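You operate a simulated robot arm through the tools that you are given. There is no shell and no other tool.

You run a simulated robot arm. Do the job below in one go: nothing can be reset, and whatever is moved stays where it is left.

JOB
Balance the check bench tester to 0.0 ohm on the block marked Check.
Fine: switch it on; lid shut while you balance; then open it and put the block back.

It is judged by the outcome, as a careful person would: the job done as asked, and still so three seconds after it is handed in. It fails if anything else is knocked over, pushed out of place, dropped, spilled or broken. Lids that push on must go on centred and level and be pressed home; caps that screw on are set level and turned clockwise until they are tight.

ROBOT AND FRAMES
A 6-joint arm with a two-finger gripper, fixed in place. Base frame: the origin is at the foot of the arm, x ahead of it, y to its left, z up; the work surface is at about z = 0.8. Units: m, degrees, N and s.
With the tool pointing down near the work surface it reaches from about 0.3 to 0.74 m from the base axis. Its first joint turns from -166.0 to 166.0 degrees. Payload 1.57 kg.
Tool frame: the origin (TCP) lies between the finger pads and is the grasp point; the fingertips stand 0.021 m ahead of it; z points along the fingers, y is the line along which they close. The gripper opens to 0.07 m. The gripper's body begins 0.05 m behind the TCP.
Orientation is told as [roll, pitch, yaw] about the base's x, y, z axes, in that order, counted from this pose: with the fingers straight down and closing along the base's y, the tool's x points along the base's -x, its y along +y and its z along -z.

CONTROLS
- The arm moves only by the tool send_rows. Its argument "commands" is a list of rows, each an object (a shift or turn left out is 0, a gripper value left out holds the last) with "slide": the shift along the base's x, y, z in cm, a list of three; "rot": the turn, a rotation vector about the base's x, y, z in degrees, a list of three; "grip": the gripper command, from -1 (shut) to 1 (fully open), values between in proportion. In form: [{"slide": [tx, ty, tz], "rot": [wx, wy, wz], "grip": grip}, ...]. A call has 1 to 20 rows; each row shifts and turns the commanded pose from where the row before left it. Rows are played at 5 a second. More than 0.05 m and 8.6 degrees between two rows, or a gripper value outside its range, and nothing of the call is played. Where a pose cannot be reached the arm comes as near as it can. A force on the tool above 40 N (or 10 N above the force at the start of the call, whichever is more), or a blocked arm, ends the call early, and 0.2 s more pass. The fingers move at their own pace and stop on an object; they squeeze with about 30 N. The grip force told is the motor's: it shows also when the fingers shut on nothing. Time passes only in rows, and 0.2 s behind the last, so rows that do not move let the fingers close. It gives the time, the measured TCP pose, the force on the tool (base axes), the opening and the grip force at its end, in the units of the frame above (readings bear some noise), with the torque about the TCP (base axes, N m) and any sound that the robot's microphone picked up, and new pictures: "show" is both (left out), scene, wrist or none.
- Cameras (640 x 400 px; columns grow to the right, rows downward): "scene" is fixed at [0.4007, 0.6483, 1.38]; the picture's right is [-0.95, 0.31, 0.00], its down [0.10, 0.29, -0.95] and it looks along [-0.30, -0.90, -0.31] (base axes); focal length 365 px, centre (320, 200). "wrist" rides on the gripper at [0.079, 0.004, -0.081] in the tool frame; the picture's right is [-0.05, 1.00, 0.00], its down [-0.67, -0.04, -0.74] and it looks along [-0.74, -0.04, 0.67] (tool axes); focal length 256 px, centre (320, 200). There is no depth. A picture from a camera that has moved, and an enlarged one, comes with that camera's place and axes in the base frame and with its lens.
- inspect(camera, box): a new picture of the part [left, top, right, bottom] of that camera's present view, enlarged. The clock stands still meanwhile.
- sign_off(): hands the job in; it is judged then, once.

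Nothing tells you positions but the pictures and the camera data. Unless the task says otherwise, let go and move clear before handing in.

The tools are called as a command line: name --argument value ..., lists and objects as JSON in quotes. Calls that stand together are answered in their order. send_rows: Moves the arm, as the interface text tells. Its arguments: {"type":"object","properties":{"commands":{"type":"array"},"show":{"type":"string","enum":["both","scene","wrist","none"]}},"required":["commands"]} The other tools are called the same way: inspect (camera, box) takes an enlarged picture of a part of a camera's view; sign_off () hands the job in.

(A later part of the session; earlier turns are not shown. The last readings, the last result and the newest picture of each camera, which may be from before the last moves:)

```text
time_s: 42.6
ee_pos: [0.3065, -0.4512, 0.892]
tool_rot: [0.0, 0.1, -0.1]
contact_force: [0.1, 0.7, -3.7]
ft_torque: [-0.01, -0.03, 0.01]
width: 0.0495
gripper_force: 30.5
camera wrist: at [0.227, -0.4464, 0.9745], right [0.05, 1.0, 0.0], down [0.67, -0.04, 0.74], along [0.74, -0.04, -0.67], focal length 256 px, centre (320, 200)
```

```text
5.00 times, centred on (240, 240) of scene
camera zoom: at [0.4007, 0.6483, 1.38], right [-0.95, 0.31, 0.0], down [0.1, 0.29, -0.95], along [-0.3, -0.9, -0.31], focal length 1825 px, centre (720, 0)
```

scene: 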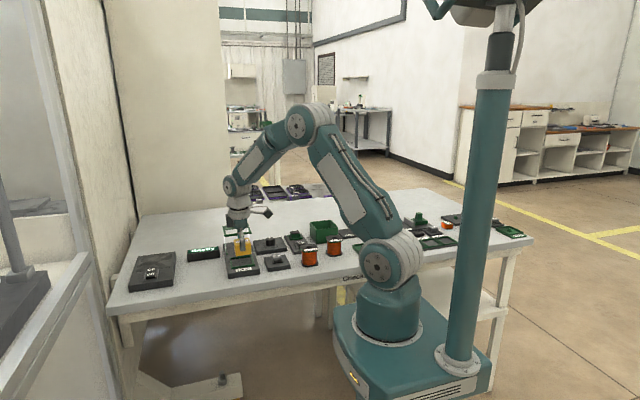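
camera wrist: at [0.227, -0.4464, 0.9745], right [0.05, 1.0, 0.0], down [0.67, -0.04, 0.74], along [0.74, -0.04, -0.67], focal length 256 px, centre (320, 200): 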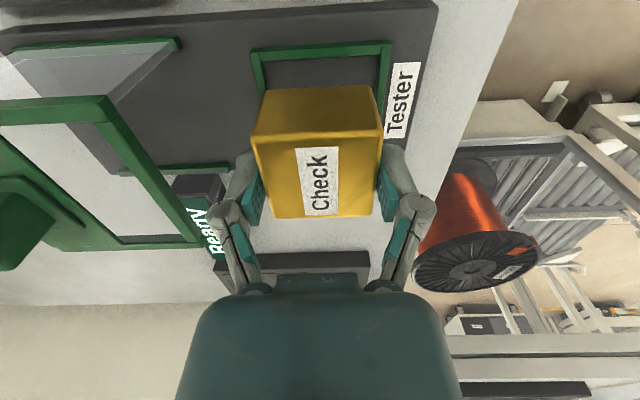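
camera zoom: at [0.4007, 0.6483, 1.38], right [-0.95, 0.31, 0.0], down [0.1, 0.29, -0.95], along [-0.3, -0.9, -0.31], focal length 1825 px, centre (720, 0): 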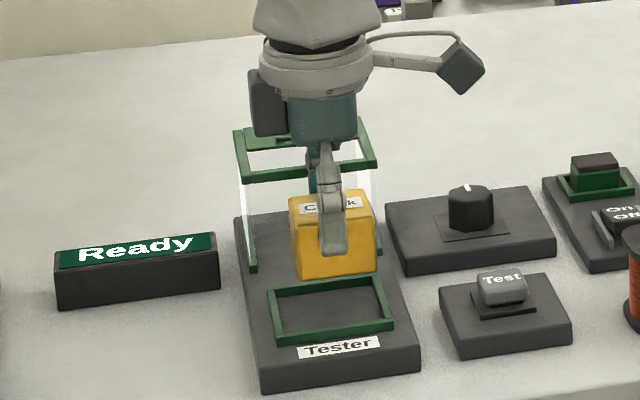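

The block is centred in y and sits about 2.5 mm short in x. I'll correct that and lower it into the nest slowly until it touches.

send_rows --commands '[{"slide": [0.25, 0.05, -1]}, {"slide": [0, 0, -1]}, {"slide": [0, 0, -0.7]}, {"slide": [0, 0, -0.3]}, {"slide": [0, 0, -0.2]}, {"slide": [0, 0, 0]}]' --show "both"

inspect --camera "scene" --box '[200, 220, 280, 280]'

inspect --camera "wrist" --box '[200, 20, 440, 170]'

```text
time_s: 44.0
ee_pos: [0.3096, -0.4497, 0.86]
tool_rot: [0.0, 0.2, 0.2]
contact_force: [-0.5, -0.2, -4.1]
ft_torque: [0.02, -0.02, -0.02]
width: 0.0496
gripper_force: 30.1
camera wrist: at [0.2304, -0.4447, 0.9418], right [0.05, 1.0, 0.0], down [0.67, -0.04, 0.74], along [0.74, -0.04, -0.67], focal length 256 px, centre (320, 200)
```

scene: 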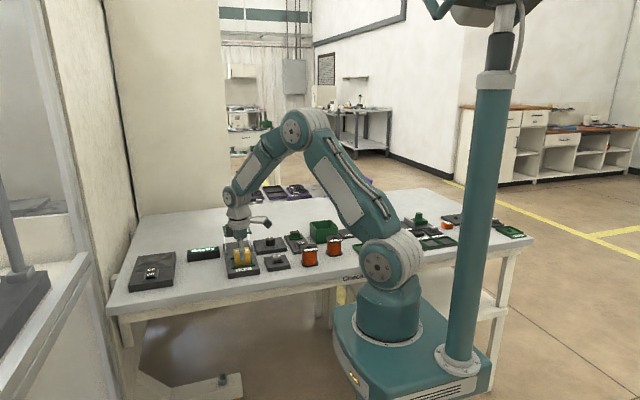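
wrist: 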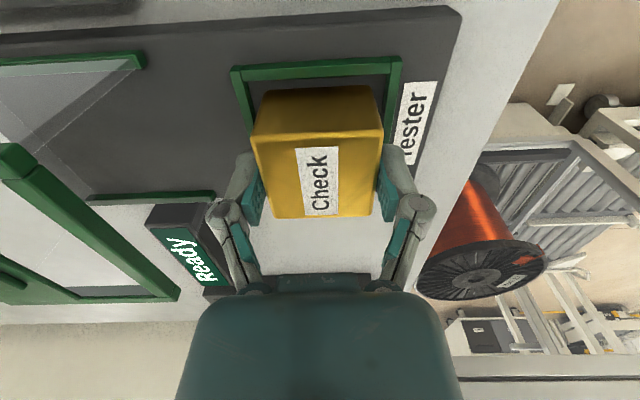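

```text
6.67 times, centred on (240, 250) of scene
camera zoom: at [0.4007, 0.6483, 1.38], right [-0.95, 0.31, 0.0], down [0.1, 0.29, -0.95], along [-0.3, -0.9, -0.31], focal length 2433 px, centre (853, -133)
```

zoom: 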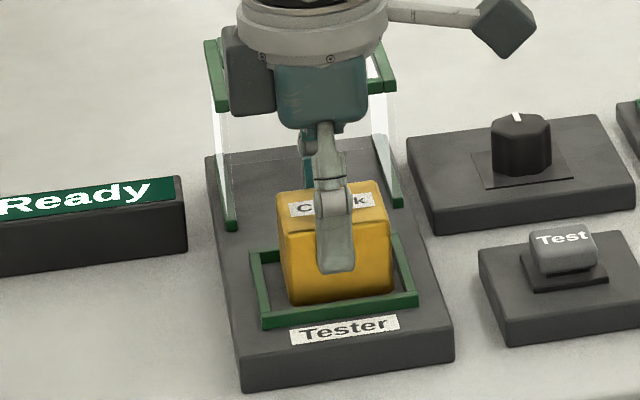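

```text
2.67 times, centred on (320, 95) of wrist
camera zoom: at [0.2304, -0.4447, 0.9418], right [0.05, 1.0, 0.0], down [0.67, -0.04, 0.74], along [0.74, -0.04, -0.67], focal length 683 px, centre (320, 480)
```

zoom: 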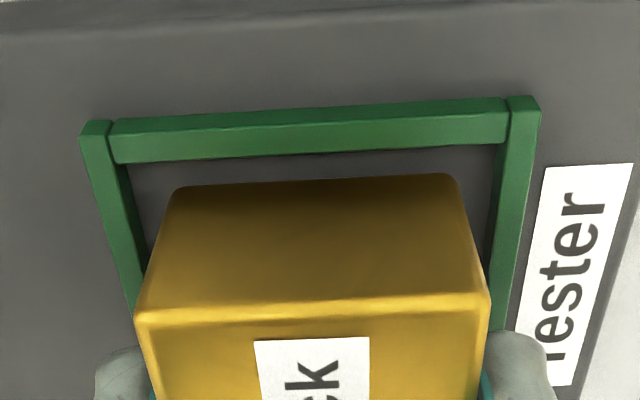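

The block is inside the fence and not yet touching. I'll continue down in 2 mm steps.

send_rows --commands '[{"slide": [0, 0, -0.2]}, {"slide": [0, 0, -0.2]}, {"slide": [0, 0, 0]}]' --show "none"

```text
time_s: 44.8
ee_pos: [0.3105, -0.4495, 0.8576]
tool_rot: [-0.1, 0.0, -0.1]
contact_force: [0.1, 1.2, 8.4]
ft_torque: [0.01, -0.1, 0.05]
width: 0.0499
gripper_force: 29.9
```

The block is down on the nest floor. I'll open the fingers and lift straight off.

send_rows --commands '[{"slide": [0, 0, 0], "grip": 1}, {"slide": [0, 0, 0]}, {"slide": [0, 0, 2]}, {"slide": [0, 0, 4]}, {"slide": [0, 0, 4]}, {"slide": [-2, -1, 3]}, {"slide": [-3, -2, 0]}, {"slide": [-3, -2, 0]}, {"slide": [0, -2, 0]}, {"slide": [0, 0, 0]}]' --show "both"

inspect --camera "scene" --box '[170, 205, 330, 290]'

inspect --camera "wrist" --box '[120, 0, 440, 200]'

```text
time_s: 47.0
ee_pos: [0.2306, -0.5199, 0.9867]
tool_rot: [0.0, 0.1, 0.0]
contact_force: [-1.0, -0.3, 0.2]
ft_torque: [0.01, -0.02, 0.0]
width: 0.0701
gripper_force: 0.0
camera wrist: at [0.1506, -0.5144, 1.0691], right [0.05, 1.0, 0.0], down [0.67, -0.04, 0.74], along [0.74, -0.04, -0.67], focal length 256 px, centre (320, 200)
```

scene: 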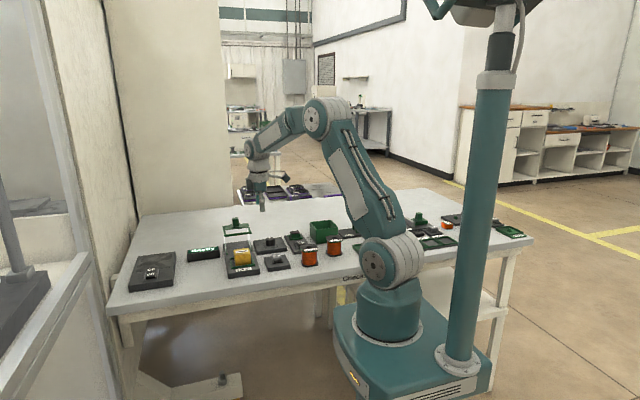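
wrist: 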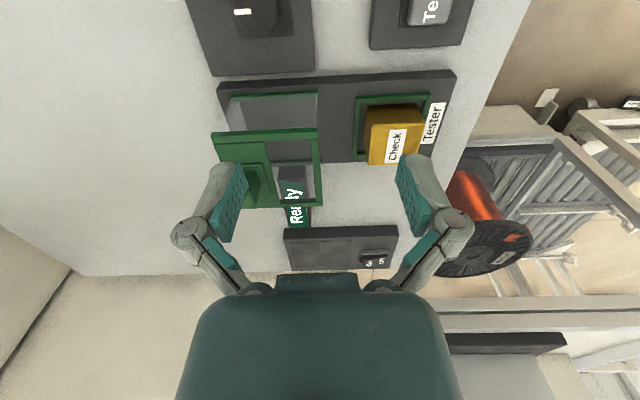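

```text
4.00 times, centred on (250, 248) of scene
camera zoom: at [0.4007, 0.6483, 1.38], right [-0.95, 0.31, 0.0], down [0.1, 0.29, -0.95], along [-0.3, -0.9, -0.31], focal length 1460 px, centre (600, 10)
```

zoom: 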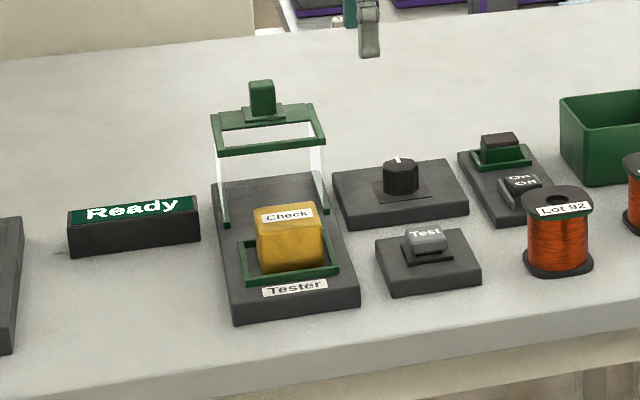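

```text
2.00 times, centred on (280, 100) of wrist
camera zoom: at [0.1506, -0.5144, 1.0691], right [0.05, 1.0, 0.0], down [0.67, -0.04, 0.74], along [0.74, -0.04, -0.67], focal length 512 px, centre (400, 400)
```

zoom: 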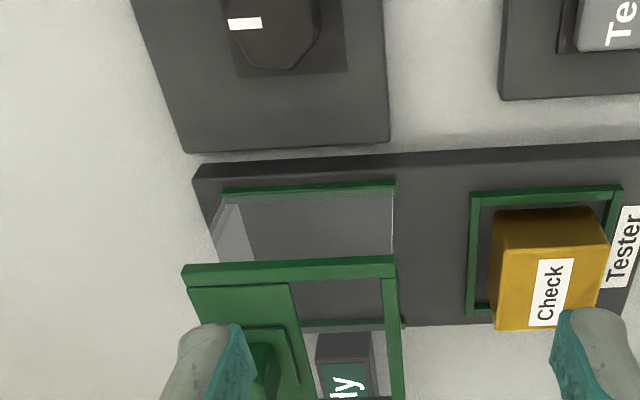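

The Check block sits in the nest and the display still reads "Ready". Now I'll go above the lid's handle, about (0.30, -0.58), to measure it.

send_rows --commands '[{"slide": [2, -2, 1]}, {"slide": [2, -2, 1]}, {"slide": [1, -2, 0]}, {"slide": [0, 0, 0]}]' --show "both"

inspect --camera "wrist" --box '[200, 0, 440, 150]'

inspect --camera "scene" --box '[205, 200, 275, 260]'

```text
time_s: 48.0
ee_pos: [0.2809, -0.5806, 1.003]
tool_rot: [-0.1, 0.1, 0.0]
contact_force: [-0.7, -0.5, -1.3]
ft_torque: [0.0, 0.02, 0.0]
width: 0.0701
gripper_force: 0.2
camera wrist: at [0.2013, -0.5747, 1.0866], right [0.05, 1.0, 0.0], down [0.67, -0.04, 0.74], along [0.74, -0.04, -0.67], focal length 256 px, centre (320, 200)
```

scene: 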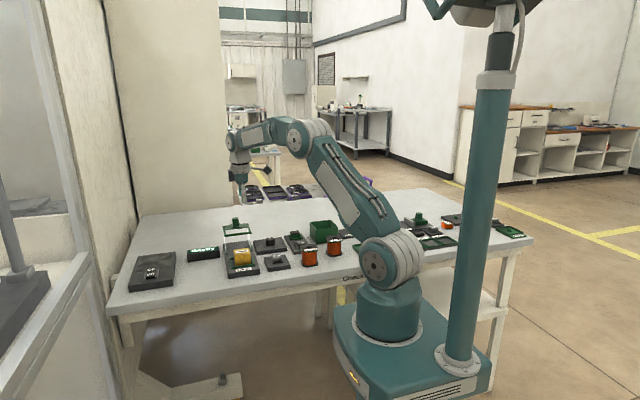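
wrist: 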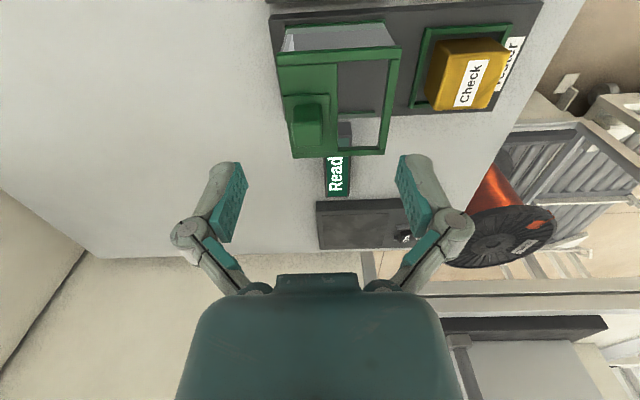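

```text
2.67 times, centred on (320, 75) of wrist
camera zoom: at [0.2013, -0.5747, 1.0866], right [0.05, 1.0, 0.0], down [0.67, -0.04, 0.74], along [0.74, -0.04, -0.67], focal length 683 px, centre (320, 533)
```

zoom: 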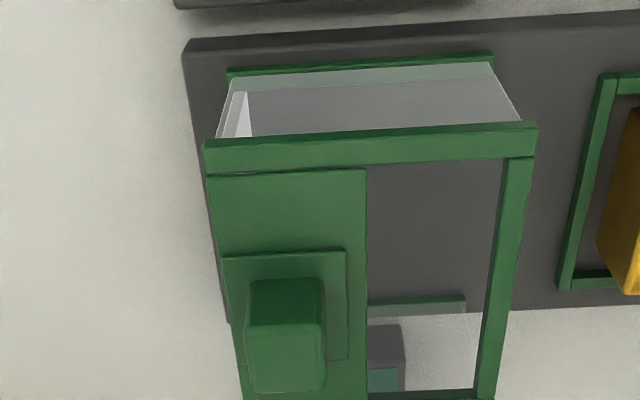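

```text
6.67 times, centred on (240, 230) of scene
camera zoom: at [0.4007, 0.6483, 1.38], right [-0.95, 0.31, 0.0], down [0.1, 0.29, -0.95], along [-0.3, -0.9, -0.31], focal length 2433 px, centre (853, 0)
```

zoom: 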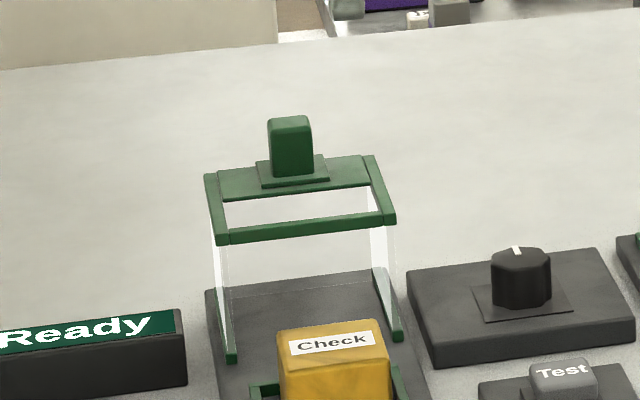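

The handle is about 2.1–2.2 cm square, centred near (0.309, -0.589), spanning z≈0.895–0.924, and the lid's open front faces the nest. I'll come down around the handle and check before gripping.

send_rows --commands '[{"slide": [2.8, -0.85, -3], "grip": 0.6}, {"slide": [0, 0, -2]}, {"slide": [0, 0, 0]}]' --show "both"

inspect --camera "wrist" --box '[220, 60, 420, 185]'

inspect --camera "scene" --box '[200, 190, 280, 250]'

```text
time_s: 48.8
ee_pos: [0.3091, -0.5868, 0.9566]
tool_rot: [0.0, 0.1, 0.0]
contact_force: [-0.7, 0.6, 0.0]
ft_torque: [0.01, -0.02, -0.02]
width: 0.0562
gripper_force: 0.0
camera wrist: at [0.229, -0.5813, 1.0384], right [0.05, 1.0, 0.0], down [0.67, -0.04, 0.74], along [0.74, -0.04, -0.67], focal length 256 px, centre (320, 200)
```

scene: 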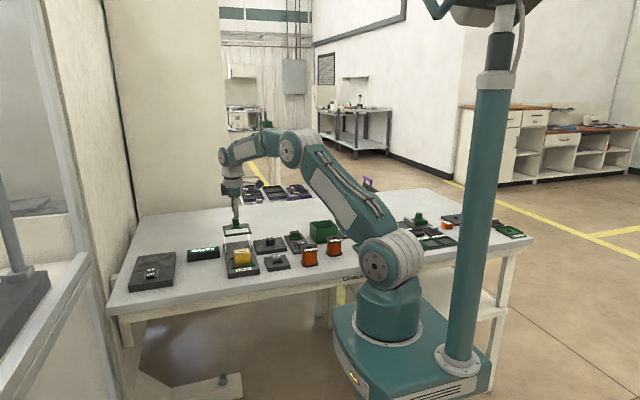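
wrist: 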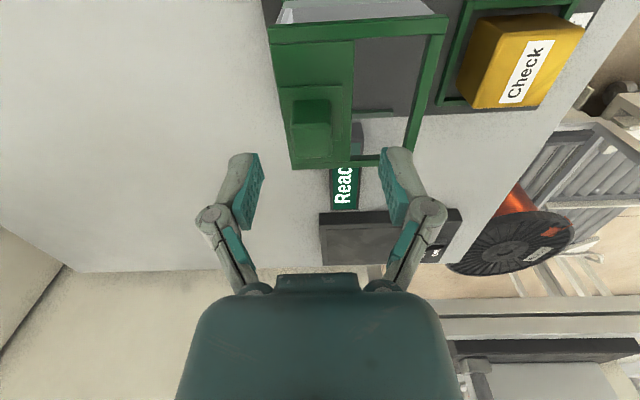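

```text
3.20 times, centred on (320, 122) of wrist
camera zoom: at [0.229, -0.5813, 1.0384], right [0.05, 1.0, 0.0], down [0.67, -0.04, 0.74], along [0.74, -0.04, -0.67], focal length 819 px, centre (320, 448)
```

zoom: 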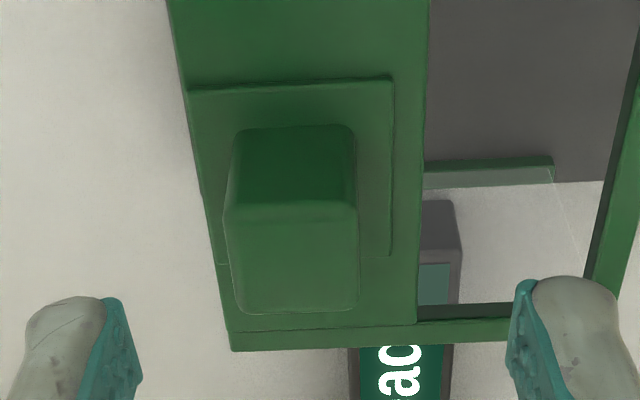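

```text
6.67 times, centred on (240, 220) of scene
camera zoom: at [0.4007, 0.6483, 1.38], right [-0.95, 0.31, 0.0], down [0.1, 0.29, -0.95], along [-0.3, -0.9, -0.31], focal length 2433 px, centre (853, 67)
```

zoom: 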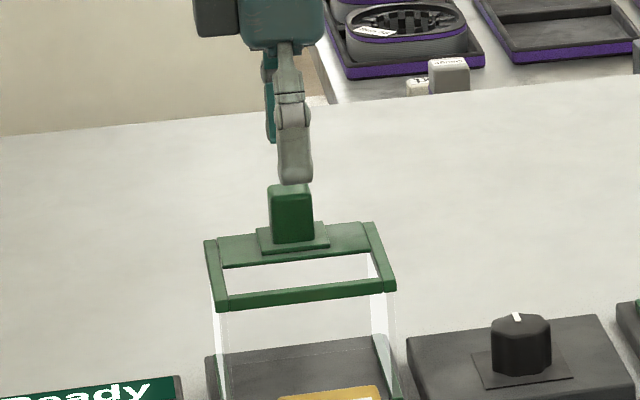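

The handle is centred at (0.309, -0.5895) with its top at z≈0.925. I'll shift 0.25 cm in y, descend to z≈0.922 and grip it.

send_rows --commands '[{"slide": [0, -0.25, -2], "grip": 0.6}, {"slide": [0, 0, -1.5]}, {"slide": [0, 0, 0]}, {"slide": [0, 0, 0], "grip": -1}, {"slide": [0, 0, 0]}, {"slide": [0, 0, 0]}]' --show "both"

inspect --camera "scene" --box '[190, 190, 290, 265]'

```text
time_s: 50.2
ee_pos: [0.3071, -0.5916, 0.9222]
tool_rot: [-0.2, 0.0, 0.0]
contact_force: [0.4, -1.9, 14.7]
ft_torque: [-0.18, 0.32, -0.04]
width: 0.022
gripper_force: 31.9
camera wrist: at [0.2275, -0.5839, 1.004], right [0.05, 1.0, 0.0], down [0.67, -0.03, 0.75], along [0.74, -0.04, -0.67], focal length 256 px, centre (320, 200)
```

scene: 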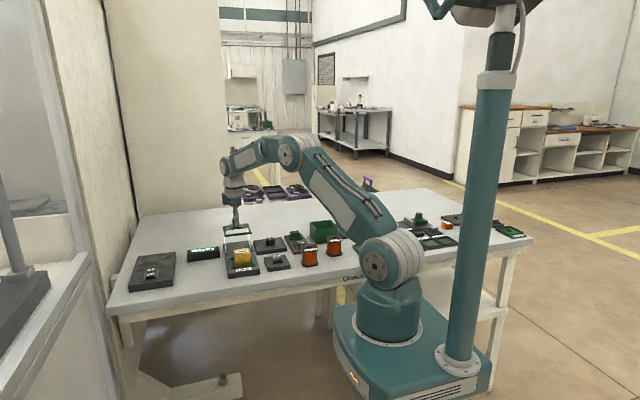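
wrist: 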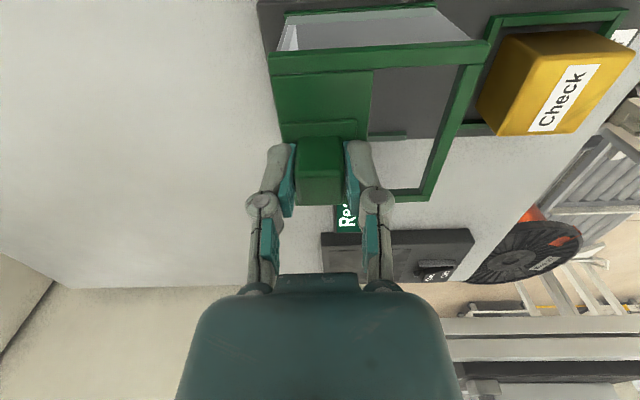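

```text
5.33 times, centred on (240, 228) of scene
camera zoom: at [0.4007, 0.6483, 1.38], right [-0.95, 0.31, 0.0], down [0.1, 0.29, -0.95], along [-0.3, -0.9, -0.31], focal length 1947 px, centre (747, 53)
```

zoom: 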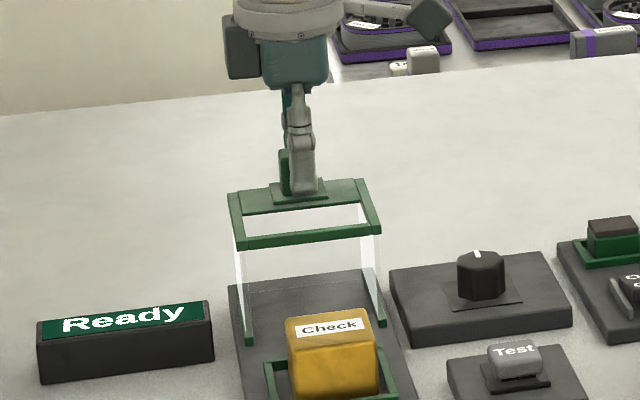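

The handle is gripped at 0.022 wide, with some downward load on the lid. I'll ease up 1 mm and then begin pulling the lid gently toward the nest.

send_rows --commands '[{"slide": [0, 0, 0.1]}, {"slide": [0, 0.3, 0]}, {"slide": [0, 0.5, 0]}]' --show "wrist"

```text
time_s: 51.0
ee_pos: [0.3067, -0.5818, 0.9218]
tool_rot: [0.0, -0.1, 0.0]
contact_force: [3.8, -0.8, 9.8]
ft_torque: [-0.06, -0.92, 0.01]
width: 0.0216
gripper_force: 32.3
camera wrist: at [0.2276, -0.5769, 1.004], right [0.05, 1.0, 0.0], down [0.67, -0.04, 0.74], along [0.74, -0.04, -0.67], focal length 256 px, centre (320, 200)
```

wrist: 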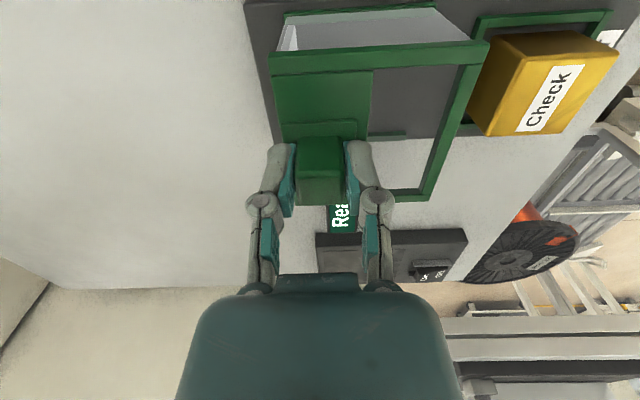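

The lid slides with the gripper and the force is low. I'll continue in 1 cm steps and check partway.

send_rows --commands '[{"slide": [0, 1, 0]}, {"slide": [0, 1, 0]}, {"slide": [0, 1, 0]}, {"slide": [0, 1, 0]}, {"slide": [0, 0, 0]}]' --show "both"

inspect --camera "scene" --box '[170, 200, 290, 290]'

```text
time_s: 52.2
ee_pos: [0.3065, -0.5406, 0.9207]
tool_rot: [-0.1, 0.0, -0.1]
contact_force: [9.8, 1.1, 16.8]
ft_torque: [0.01, 0.49, 0.04]
width: 0.022
gripper_force: 31.4
camera wrist: at [0.2276, -0.5363, 1.0039], right [0.05, 1.0, 0.0], down [0.67, -0.03, 0.74], along [0.74, -0.04, -0.67], focal length 256 px, centre (320, 200)
```

scene: 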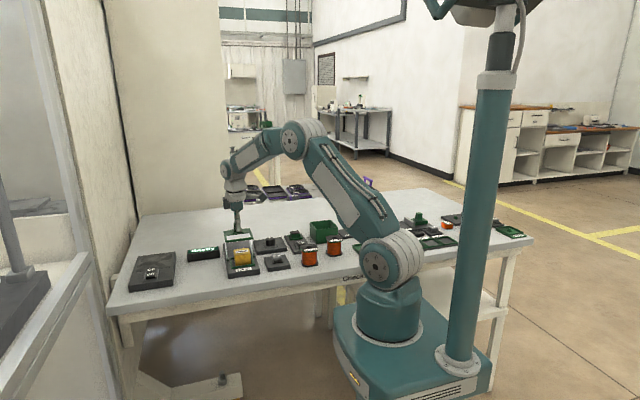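
wrist: 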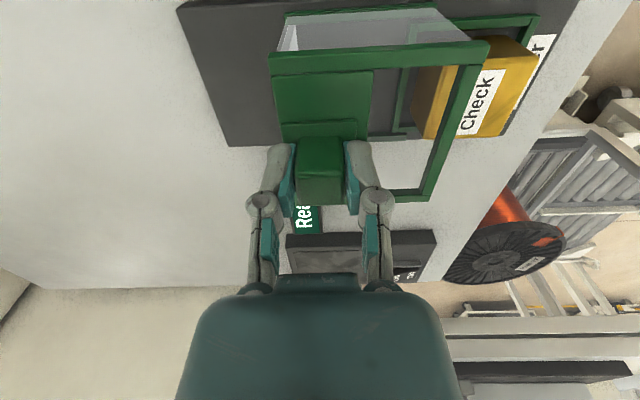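

```text
4.44 times, centred on (230, 245) of scene
camera zoom: at [0.4007, 0.6483, 1.38], right [-0.95, 0.31, 0.0], down [0.1, 0.29, -0.95], along [-0.3, -0.9, -0.31], focal length 1622 px, centre (720, 0)
```

zoom: 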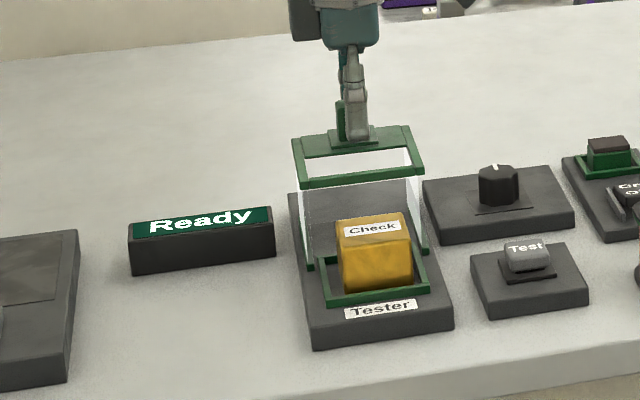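

The lid is gliding over the nest and the block is clear. I'll ease the side and vertical load a little and keep going toward shut.

send_rows --commands '[{"slide": [0.15, 0.5, 0.15]}, {"slide": [0, 1, 0]}, {"slide": [0, 1, 0]}, {"slide": [0, 1, 0]}, {"slide": [0, 1, 0]}, {"slide": [0, 0, 0]}]' --show "both"

inspect --camera "scene" --box '[170, 200, 290, 290]'

```text
time_s: 53.6
ee_pos: [0.3061, -0.4961, 0.9213]
tool_rot: [0.2, 0.3, -0.1]
contact_force: [-19.0, 1.5, -15.9]
ft_torque: [-0.02, 0.07, 0.12]
width: 0.022
gripper_force: 31.8
camera wrist: at [0.228, -0.4914, 1.0042], right [0.05, 1.0, 0.0], down [0.67, -0.04, 0.74], along [0.74, -0.04, -0.67], focal length 256 px, centre (320, 200)
```

scene: 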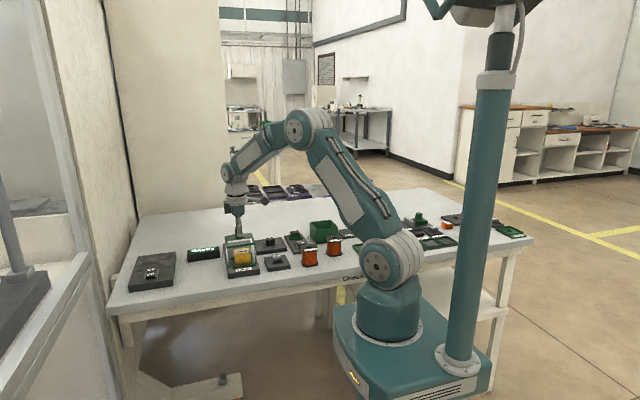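
wrist: 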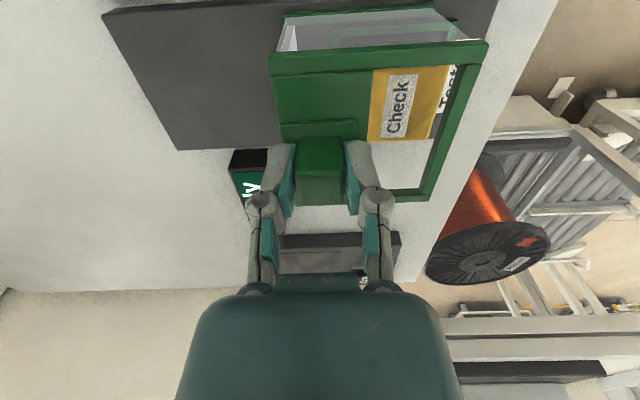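

```text
4.44 times, centred on (230, 245) of scene
camera zoom: at [0.4007, 0.6483, 1.38], right [-0.95, 0.31, 0.0], down [0.1, 0.29, -0.95], along [-0.3, -0.9, -0.31], focal length 1622 px, centre (720, 0)
```

zoom: 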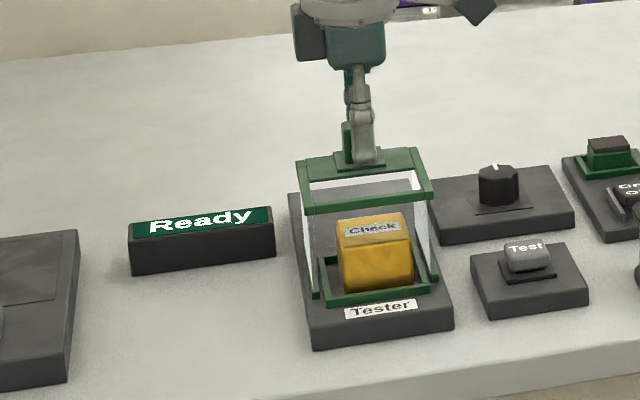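

I over-corrected slightly, so I'll take half of that back and continue the last couple of centimetres until the lid stops.

send_rows --commands '[{"slide": [-0.1, 0.3, -0.08]}, {"slide": [0, 0.5, 0]}, {"slide": [0, 0.5, 0]}, {"slide": [0, 0.4, 0]}, {"slide": [0, 0, 0]}]' --show "both"

inspect --camera "scene" --box '[170, 200, 290, 290]'

```text
time_s: 54.8
ee_pos: [0.3075, -0.4812, 0.9234]
tool_rot: [0.0, 0.0, 0.0]
contact_force: [-13.7, -0.2, -25.1]
ft_torque: [-0.05, 0.31, 0.06]
width: 0.022
gripper_force: 32.1
camera wrist: at [0.2286, -0.4752, 1.0052], right [0.05, 1.0, 0.0], down [0.67, -0.04, 0.74], along [0.74, -0.04, -0.67], focal length 256 px, centre (320, 200)
```

scene: 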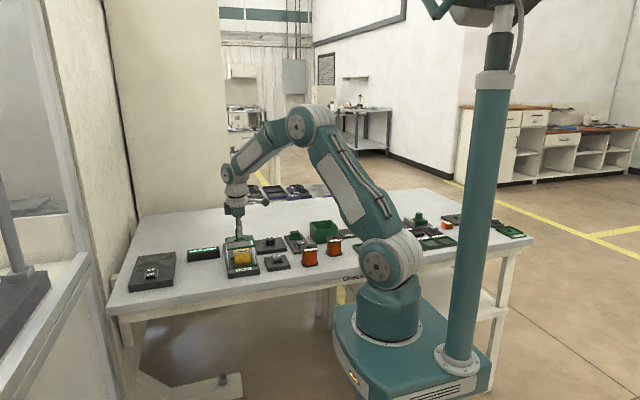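
wrist: 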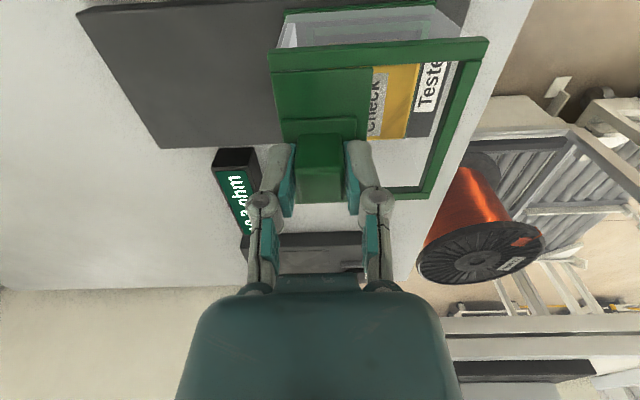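

```text
4.44 times, centred on (230, 245) of scene
camera zoom: at [0.4007, 0.6483, 1.38], right [-0.95, 0.31, 0.0], down [0.1, 0.29, -0.95], along [-0.3, -0.9, -0.31], focal length 1622 px, centre (720, 0)
```

zoom: 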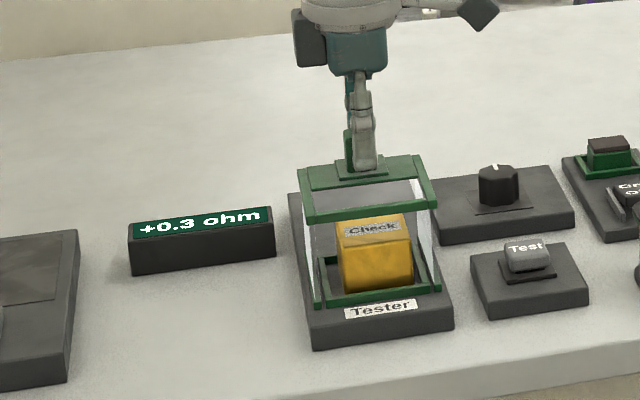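

The display switched to "+0.3 ohm" as the lid closed, so it senses the lid. I'll ease the load and push the last bit until the lid meets its stop.

send_rows --commands '[{"slide": [-0.05, 0.2, -0.1]}, {"slide": [0, 0.2, 0]}, {"slide": [0, 0.2, 0]}, {"slide": [0, 0, 0]}]' --show "wrist"

inspect --camera "scene" --box '[180, 210, 280, 285]'

```text
time_s: 55.8
ee_pos: [0.3071, -0.4754, 0.9229]
tool_rot: [-0.2, -0.1, 0.0]
contact_force: [-6.8, -9.8, -3.0]
ft_torque: [-0.16, 0.81, 0.06]
width: 0.0219
gripper_force: 32.7
camera wrist: at [0.2284, -0.4704, 1.005], right [0.05, 1.0, 0.0], down [0.67, -0.03, 0.75], along [0.74, -0.04, -0.67], focal length 256 px, centre (320, 200)
```

wrist: 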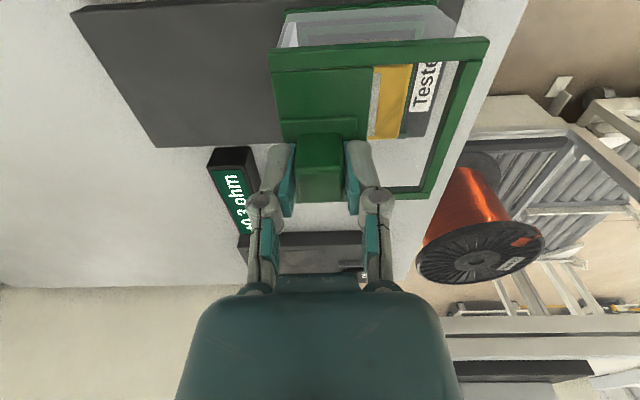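

```text
5.33 times, centred on (230, 248) of scene
camera zoom: at [0.4007, 0.6483, 1.38], right [-0.95, 0.31, 0.0], down [0.1, 0.29, -0.95], along [-0.3, -0.9, -0.31], focal length 1947 px, centre (800, -53)
```

zoom: 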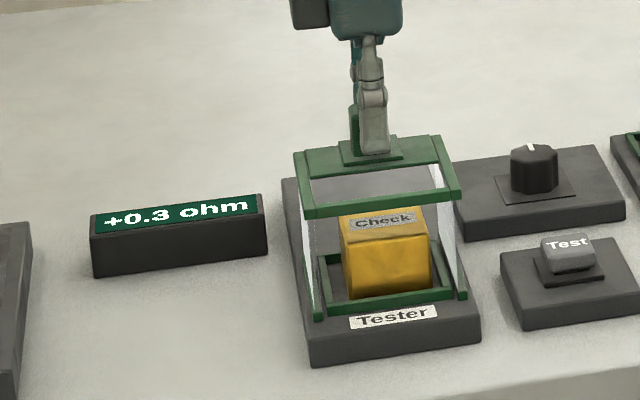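

The lid is against its stop and the display reads "+0.3 ohm" with the block inside. I'll release the handle, lift clear and move over to measure the knob at about (0.19, -0.56).

send_rows --commands '[{"slide": [0, -0.15, 0], "grip": 0.6}, {"slide": [0, 0, 0]}, {"slide": [0, 0, 2]}, {"slide": [0, 0, 4]}, {"slide": [-3, -2, 2]}, {"slide": [-4, -2, 0]}, {"slide": [-4, -2, 0]}, {"slide": [-2, -2, 0]}, {"slide": [0, 0, 0]}]' --show "both"

inspect --camera "wrist" --box '[200, 0, 440, 150]'

inspect --camera "scene" --box '[180, 210, 300, 285]'

```text
time_s: 57.8
ee_pos: [0.1756, -0.5599, 0.9992]
tool_rot: [0.0, 0.1, 0.0]
contact_force: [0.0, 0.7, -0.3]
ft_torque: [-0.03, -0.01, -0.02]
width: 0.0558
gripper_force: 0.1
camera wrist: at [0.097, -0.5543, 1.0826], right [0.05, 1.0, 0.0], down [0.67, -0.04, 0.74], along [0.74, -0.04, -0.67], focal length 256 px, centre (320, 200)
```

scene: 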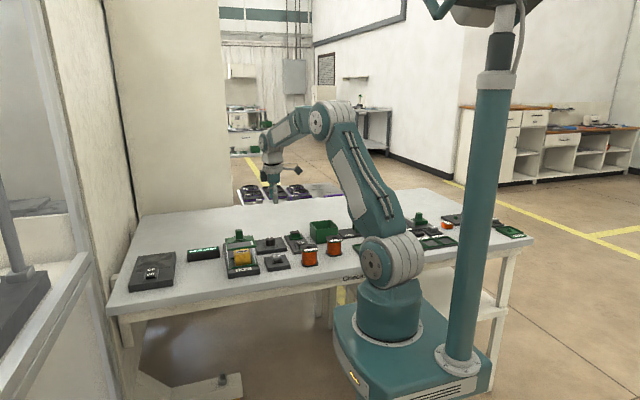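
wrist: 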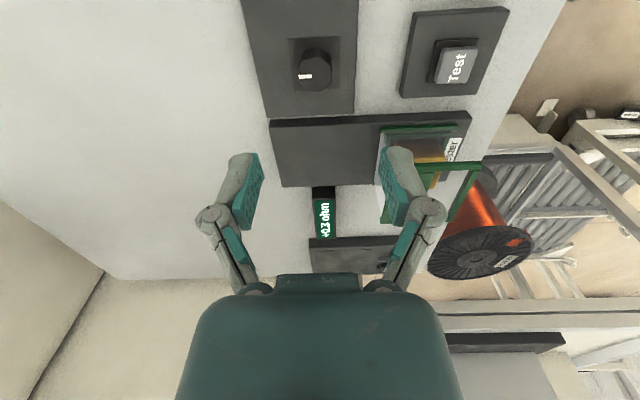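

```text
2.67 times, centred on (320, 75) of wrist
camera zoom: at [0.097, -0.5543, 1.0826], right [0.05, 1.0, 0.0], down [0.67, -0.04, 0.74], along [0.74, -0.04, -0.67], focal length 683 px, centre (320, 533)
```

zoom: 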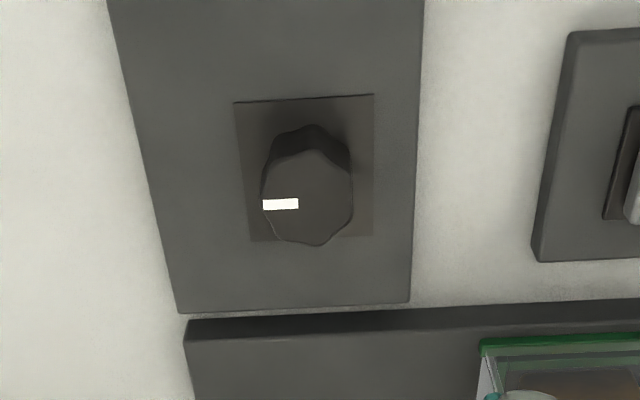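

```text
5.33 times, centred on (240, 248) of scene
camera zoom: at [0.4007, 0.6483, 1.38], right [-0.95, 0.31, 0.0], down [0.1, 0.29, -0.95], along [-0.3, -0.9, -0.31], focal length 1947 px, centre (747, -53)
```

zoom: 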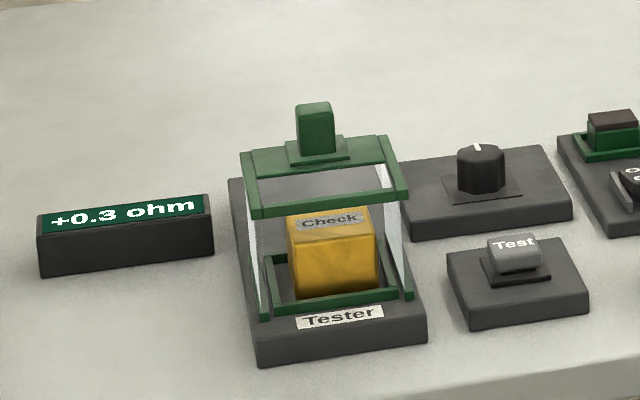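

The lid is shut and the reading holds at "+0.3 ohm". The knob is about 3.1 cm across, centred near (0.193, -0.563), top at z≈0.843. I'll descend around it and check alignment.

send_rows --commands '[{"slide": [1.75, -0.35, -3], "grip": 0.6}, {"slide": [0, 0, -4]}, {"slide": [0, 0, -3]}, {"slide": [0, 0, 0]}]' --show "both"

inspect --camera "wrist" --box '[220, 40, 420, 165]'

inspect --camera "scene" --box '[230, 210, 310, 270]'

```text
time_s: 58.8
ee_pos: [0.1943, -0.5582, 0.9017]
tool_rot: [0.0, 0.0, 0.0]
contact_force: [-0.2, -0.3, -0.9]
ft_torque: [0.02, 0.02, 0.01]
width: 0.0562
gripper_force: 0.0
camera wrist: at [0.114, -0.5534, 0.9853], right [0.05, 1.0, 0.0], down [0.67, -0.04, 0.74], along [0.74, -0.04, -0.67], focal length 256 px, centre (320, 200)
```

scene: 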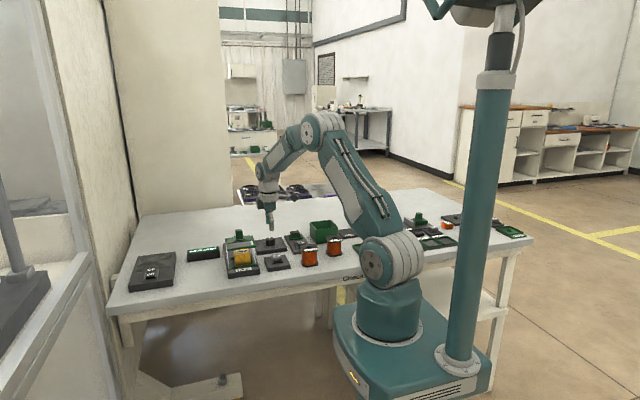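
wrist: 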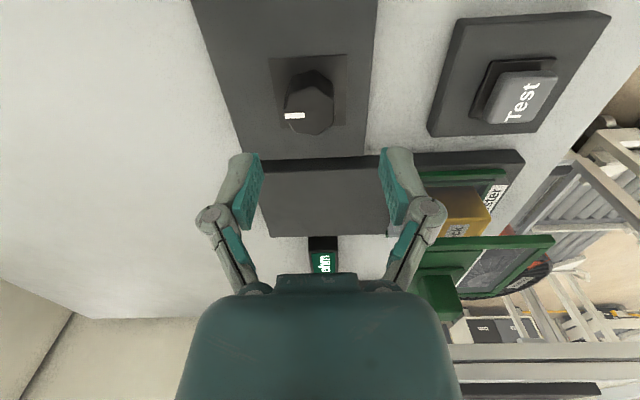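

```text
3.20 times, centred on (320, 102) of wrist
camera zoom: at [0.114, -0.5534, 0.9853], right [0.05, 1.0, 0.0], down [0.67, -0.04, 0.74], along [0.74, -0.04, -0.67], focal length 819 px, centre (320, 512)
```

zoom: 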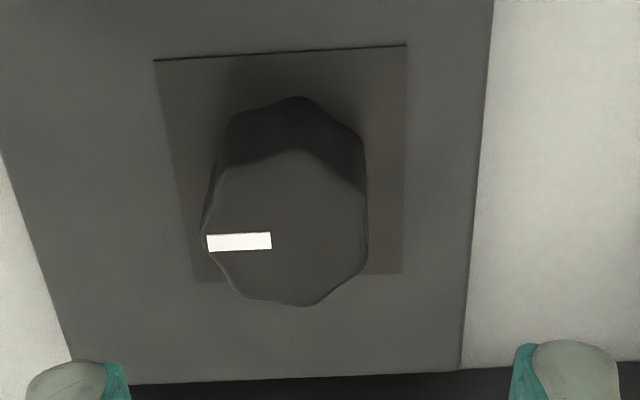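

```text
6.67 times, centred on (270, 240) of scene
camera zoom: at [0.4007, 0.6483, 1.38], right [-0.95, 0.31, 0.0], down [0.1, 0.29, -0.95], along [-0.3, -0.9, -0.31], focal length 2433 px, centre (653, -67)
```

zoom: 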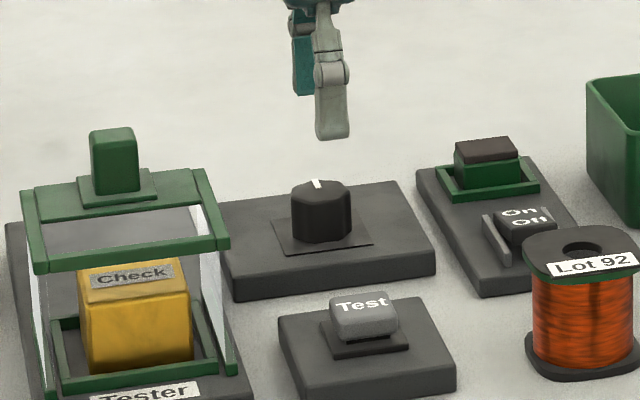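

Refined knob centre is about (0.1915, -0.564) with its top at z≈0.844. I'll shift onto it, lower to z≈0.849 and grip.

send_rows --commands '[{"slide": [-0.25, -0.6, -2], "grip": 0.6}, {"slide": [0, 0, -2]}, {"slide": [0, 0, -1.3]}, {"slide": [0, 0, 0]}, {"slide": [0, 0, 0], "grip": -1}, {"slide": [0, 0, 0]}, {"slide": [0, 0, 0]}]' --show "both"

inspect --camera "scene" --box '[180, 210, 300, 285]'

inspect --camera "wrist" --box '[220, 60, 420, 215]'

```text
time_s: 60.4
ee_pos: [0.1919, -0.5654, 0.8485]
tool_rot: [0.2, 0.1, 0.0]
contact_force: [0.4, 13.5, 2.5]
ft_torque: [0.14, 0.12, 0.05]
width: 0.0312
gripper_force: 32.5
camera wrist: at [0.1117, -0.56, 0.9309], right [0.05, 1.0, 0.0], down [0.67, -0.04, 0.74], along [0.74, -0.04, -0.67], focal length 256 px, centre (320, 200)
```

scene: 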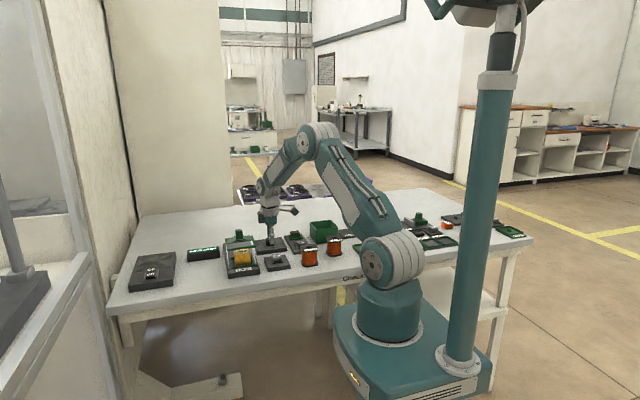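
wrist: 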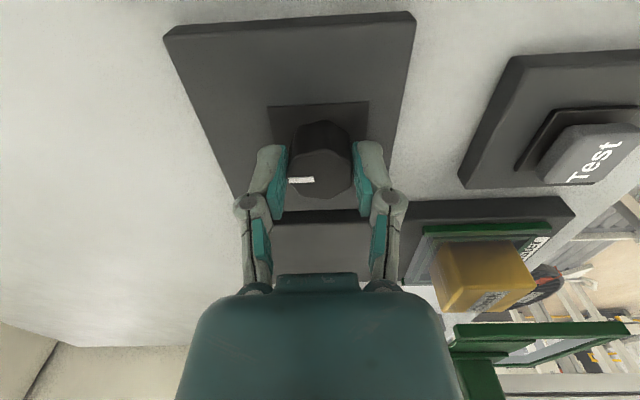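

```text
5.33 times, centred on (240, 248) of scene
camera zoom: at [0.4007, 0.6483, 1.38], right [-0.95, 0.31, 0.0], down [0.1, 0.29, -0.95], along [-0.3, -0.9, -0.31], focal length 1947 px, centre (747, -53)
```

zoom: 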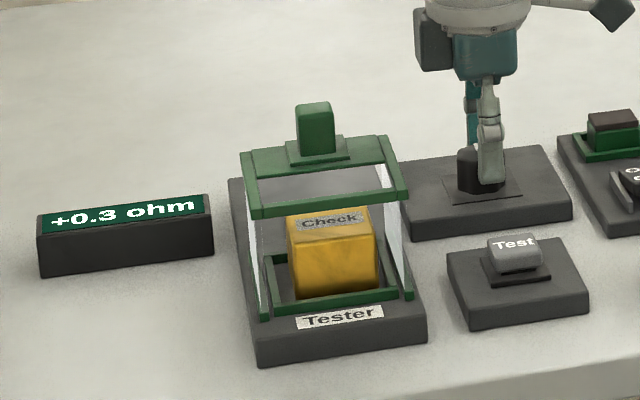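

```text
2.58 times, centred on (320, 138) of wrist
camera zoom: at [0.1117, -0.56, 0.9309], right [0.05, 1.0, 0.0], down [0.67, -0.04, 0.74], along [0.74, -0.04, -0.67], focal length 661 px, centre (320, 361)
```

zoom: 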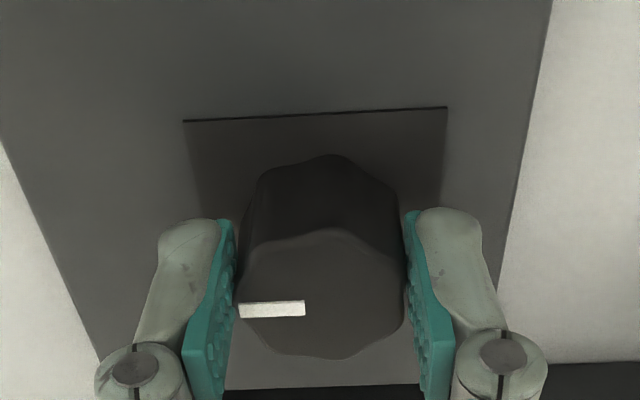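

The knob is gripped. I'll relieve the small side load and turn it 8 degrees counter-clockwise from above to see how the reading responds.

send_rows --commands '[{"slide": [0, 0.08, 0]}, {"slide": [0, 0, 0], "rot": [0, 0, 4]}, {"slide": [0, 0, 0], "rot": [0, 0, 4]}, {"slide": [0, 0, 0]}]' --show "wrist"

inspect --camera "scene" --box '[180, 210, 300, 285]'

```text
time_s: 61.4
ee_pos: [0.192, -0.565, 0.8475]
tool_rot: [-0.1, 0.2, 7.9]
contact_force: [-8.6, 5.7, 3.1]
ft_torque: [0.15, 0.75, 0.02]
width: 0.0313
gripper_force: 32.4
camera wrist: at [0.1119, -0.5713, 0.9309], right [-0.09, 1.0, 0.0], down [0.67, 0.06, 0.74], along [0.74, 0.06, -0.67], focal length 256 px, centre (320, 200)
```

wrist: 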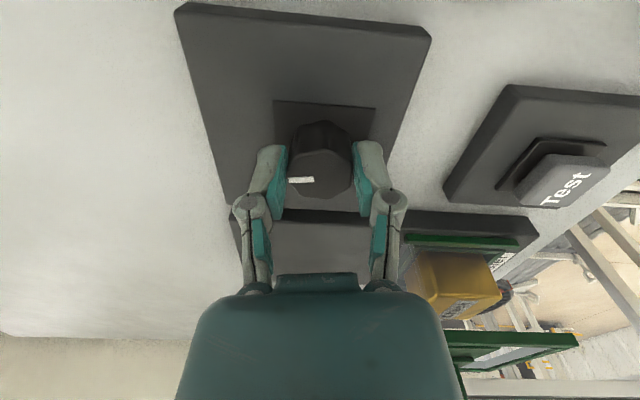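

```text
5.33 times, centred on (240, 248) of scene
camera zoom: at [0.4007, 0.6483, 1.38], right [-0.95, 0.31, 0.0], down [0.1, 0.29, -0.95], along [-0.3, -0.9, -0.31], focal length 1947 px, centre (747, -53)
```

zoom: 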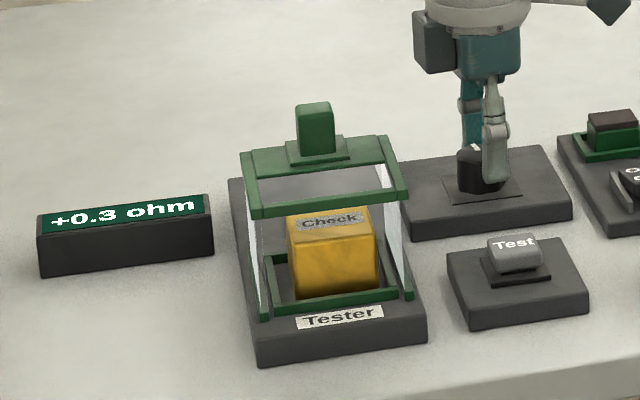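

The knob follows the gripper but the reading is still "+0.3". I'll turn further the same way and watch.

send_rows --commands '[{"slide": [0, 0, 0], "rot": [0, 0, 6]}, {"slide": [0, 0, 0], "rot": [0, 0, 6]}, {"slide": [0, 0, 0], "rot": [0, 0, 6]}, {"slide": [0, 0, 0]}]' --show "wrist"

inspect --camera "scene" --box '[180, 210, 300, 285]'

```text
time_s: 62.4
ee_pos: [0.1916, -0.5668, 0.848]
tool_rot: [-0.1, 0.0, 26.0]
contact_force: [-10.0, -14.5, -4.3]
ft_torque: [-0.5, 0.21, -0.04]
width: 0.0313
gripper_force: 32.7
camera wrist: at [0.1181, -0.5965, 0.9309], right [-0.39, 0.92, 0.0], down [0.61, 0.26, 0.74], along [0.69, 0.29, -0.67], focal length 256 px, centre (320, 200)
```

wrist: 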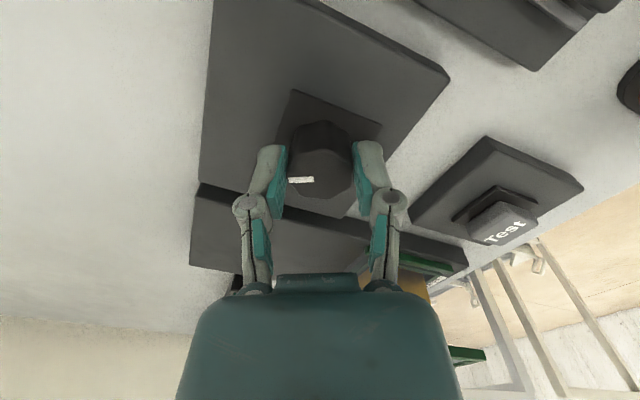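

```text
5.33 times, centred on (240, 248) of scene
camera zoom: at [0.4007, 0.6483, 1.38], right [-0.95, 0.31, 0.0], down [0.1, 0.29, -0.95], along [-0.3, -0.9, -0.31], focal length 1947 px, centre (747, -53)
```

zoom: 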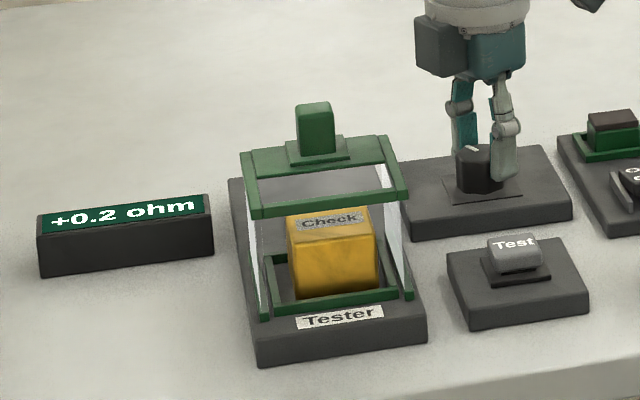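

The reading dropped to "+0.2 ohm", so counter-clockwise is the right way. I'll relieve the side load and keep turning in stages.

send_rows --commands '[{"slide": [-0.06, -0.08, 0], "rot": [0, 0, 6]}, {"slide": [0, 0, 0], "rot": [0, 0, 6]}, {"slide": [0, 0, 0]}]' --show "none"

inspect --camera "scene" --box '[180, 230, 240, 270]'

send_rows --commands '[{"slide": [0, 0, 0], "rot": [0, 0, 6]}, {"slide": [0, 0, 0], "rot": [0, 0, 6]}, {"slide": [0, 0, 0]}]' --show "none"

inspect --camera "scene" --box '[180, 210, 300, 285]'

```text
time_s: 63.2
ee_pos: [0.1926, -0.5674, 0.848]
tool_rot: [-0.1, 0.1, 38.0]
contact_force: [-5.4, -29.9, -9.1]
ft_torque: [-0.31, -0.03, -0.1]
width: 0.0311
gripper_force: 32.1
```

```text
10.00 times, centred on (210, 250) of scene
camera zoom: at [0.4007, 0.6483, 1.38], right [-0.95, 0.31, 0.0], down [0.1, 0.29, -0.95], along [-0.3, -0.9, -0.31], focal length 3650 px, centre (1420, -300)
```

zoom: 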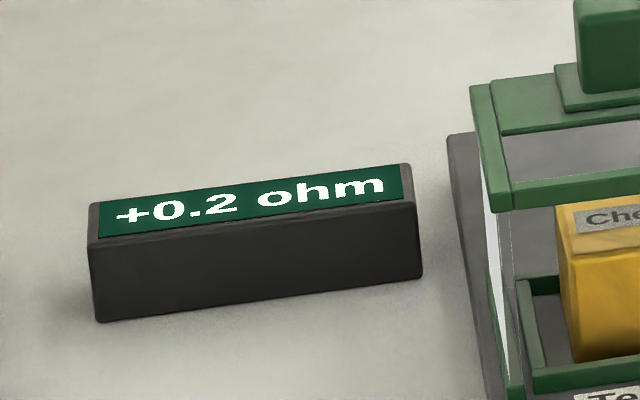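

```text
time_s: 64.0
ee_pos: [0.1923, -0.5667, 0.8483]
tool_rot: [-0.2, 0.2, 50.0]
contact_force: [0.3, -37.8, -11.3]
ft_torque: [-0.46, 0.03, -0.08]
width: 0.0312
gripper_force: 31.9
```

```text
5.33 times, centred on (240, 248) of scene
camera zoom: at [0.4007, 0.6483, 1.38], right [-0.95, 0.31, 0.0], down [0.1, 0.29, -0.95], along [-0.3, -0.9, -0.31], focal length 1947 px, centre (747, -53)
```

zoom: 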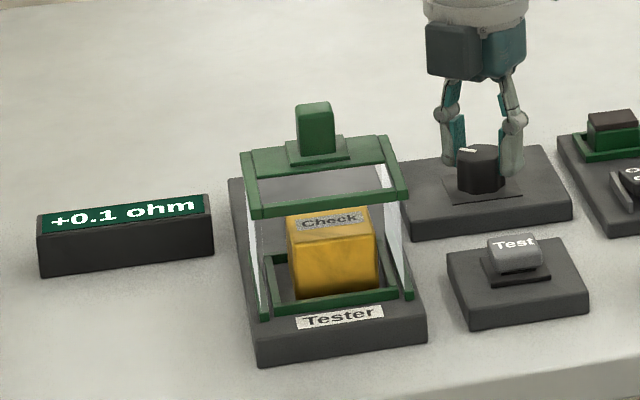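

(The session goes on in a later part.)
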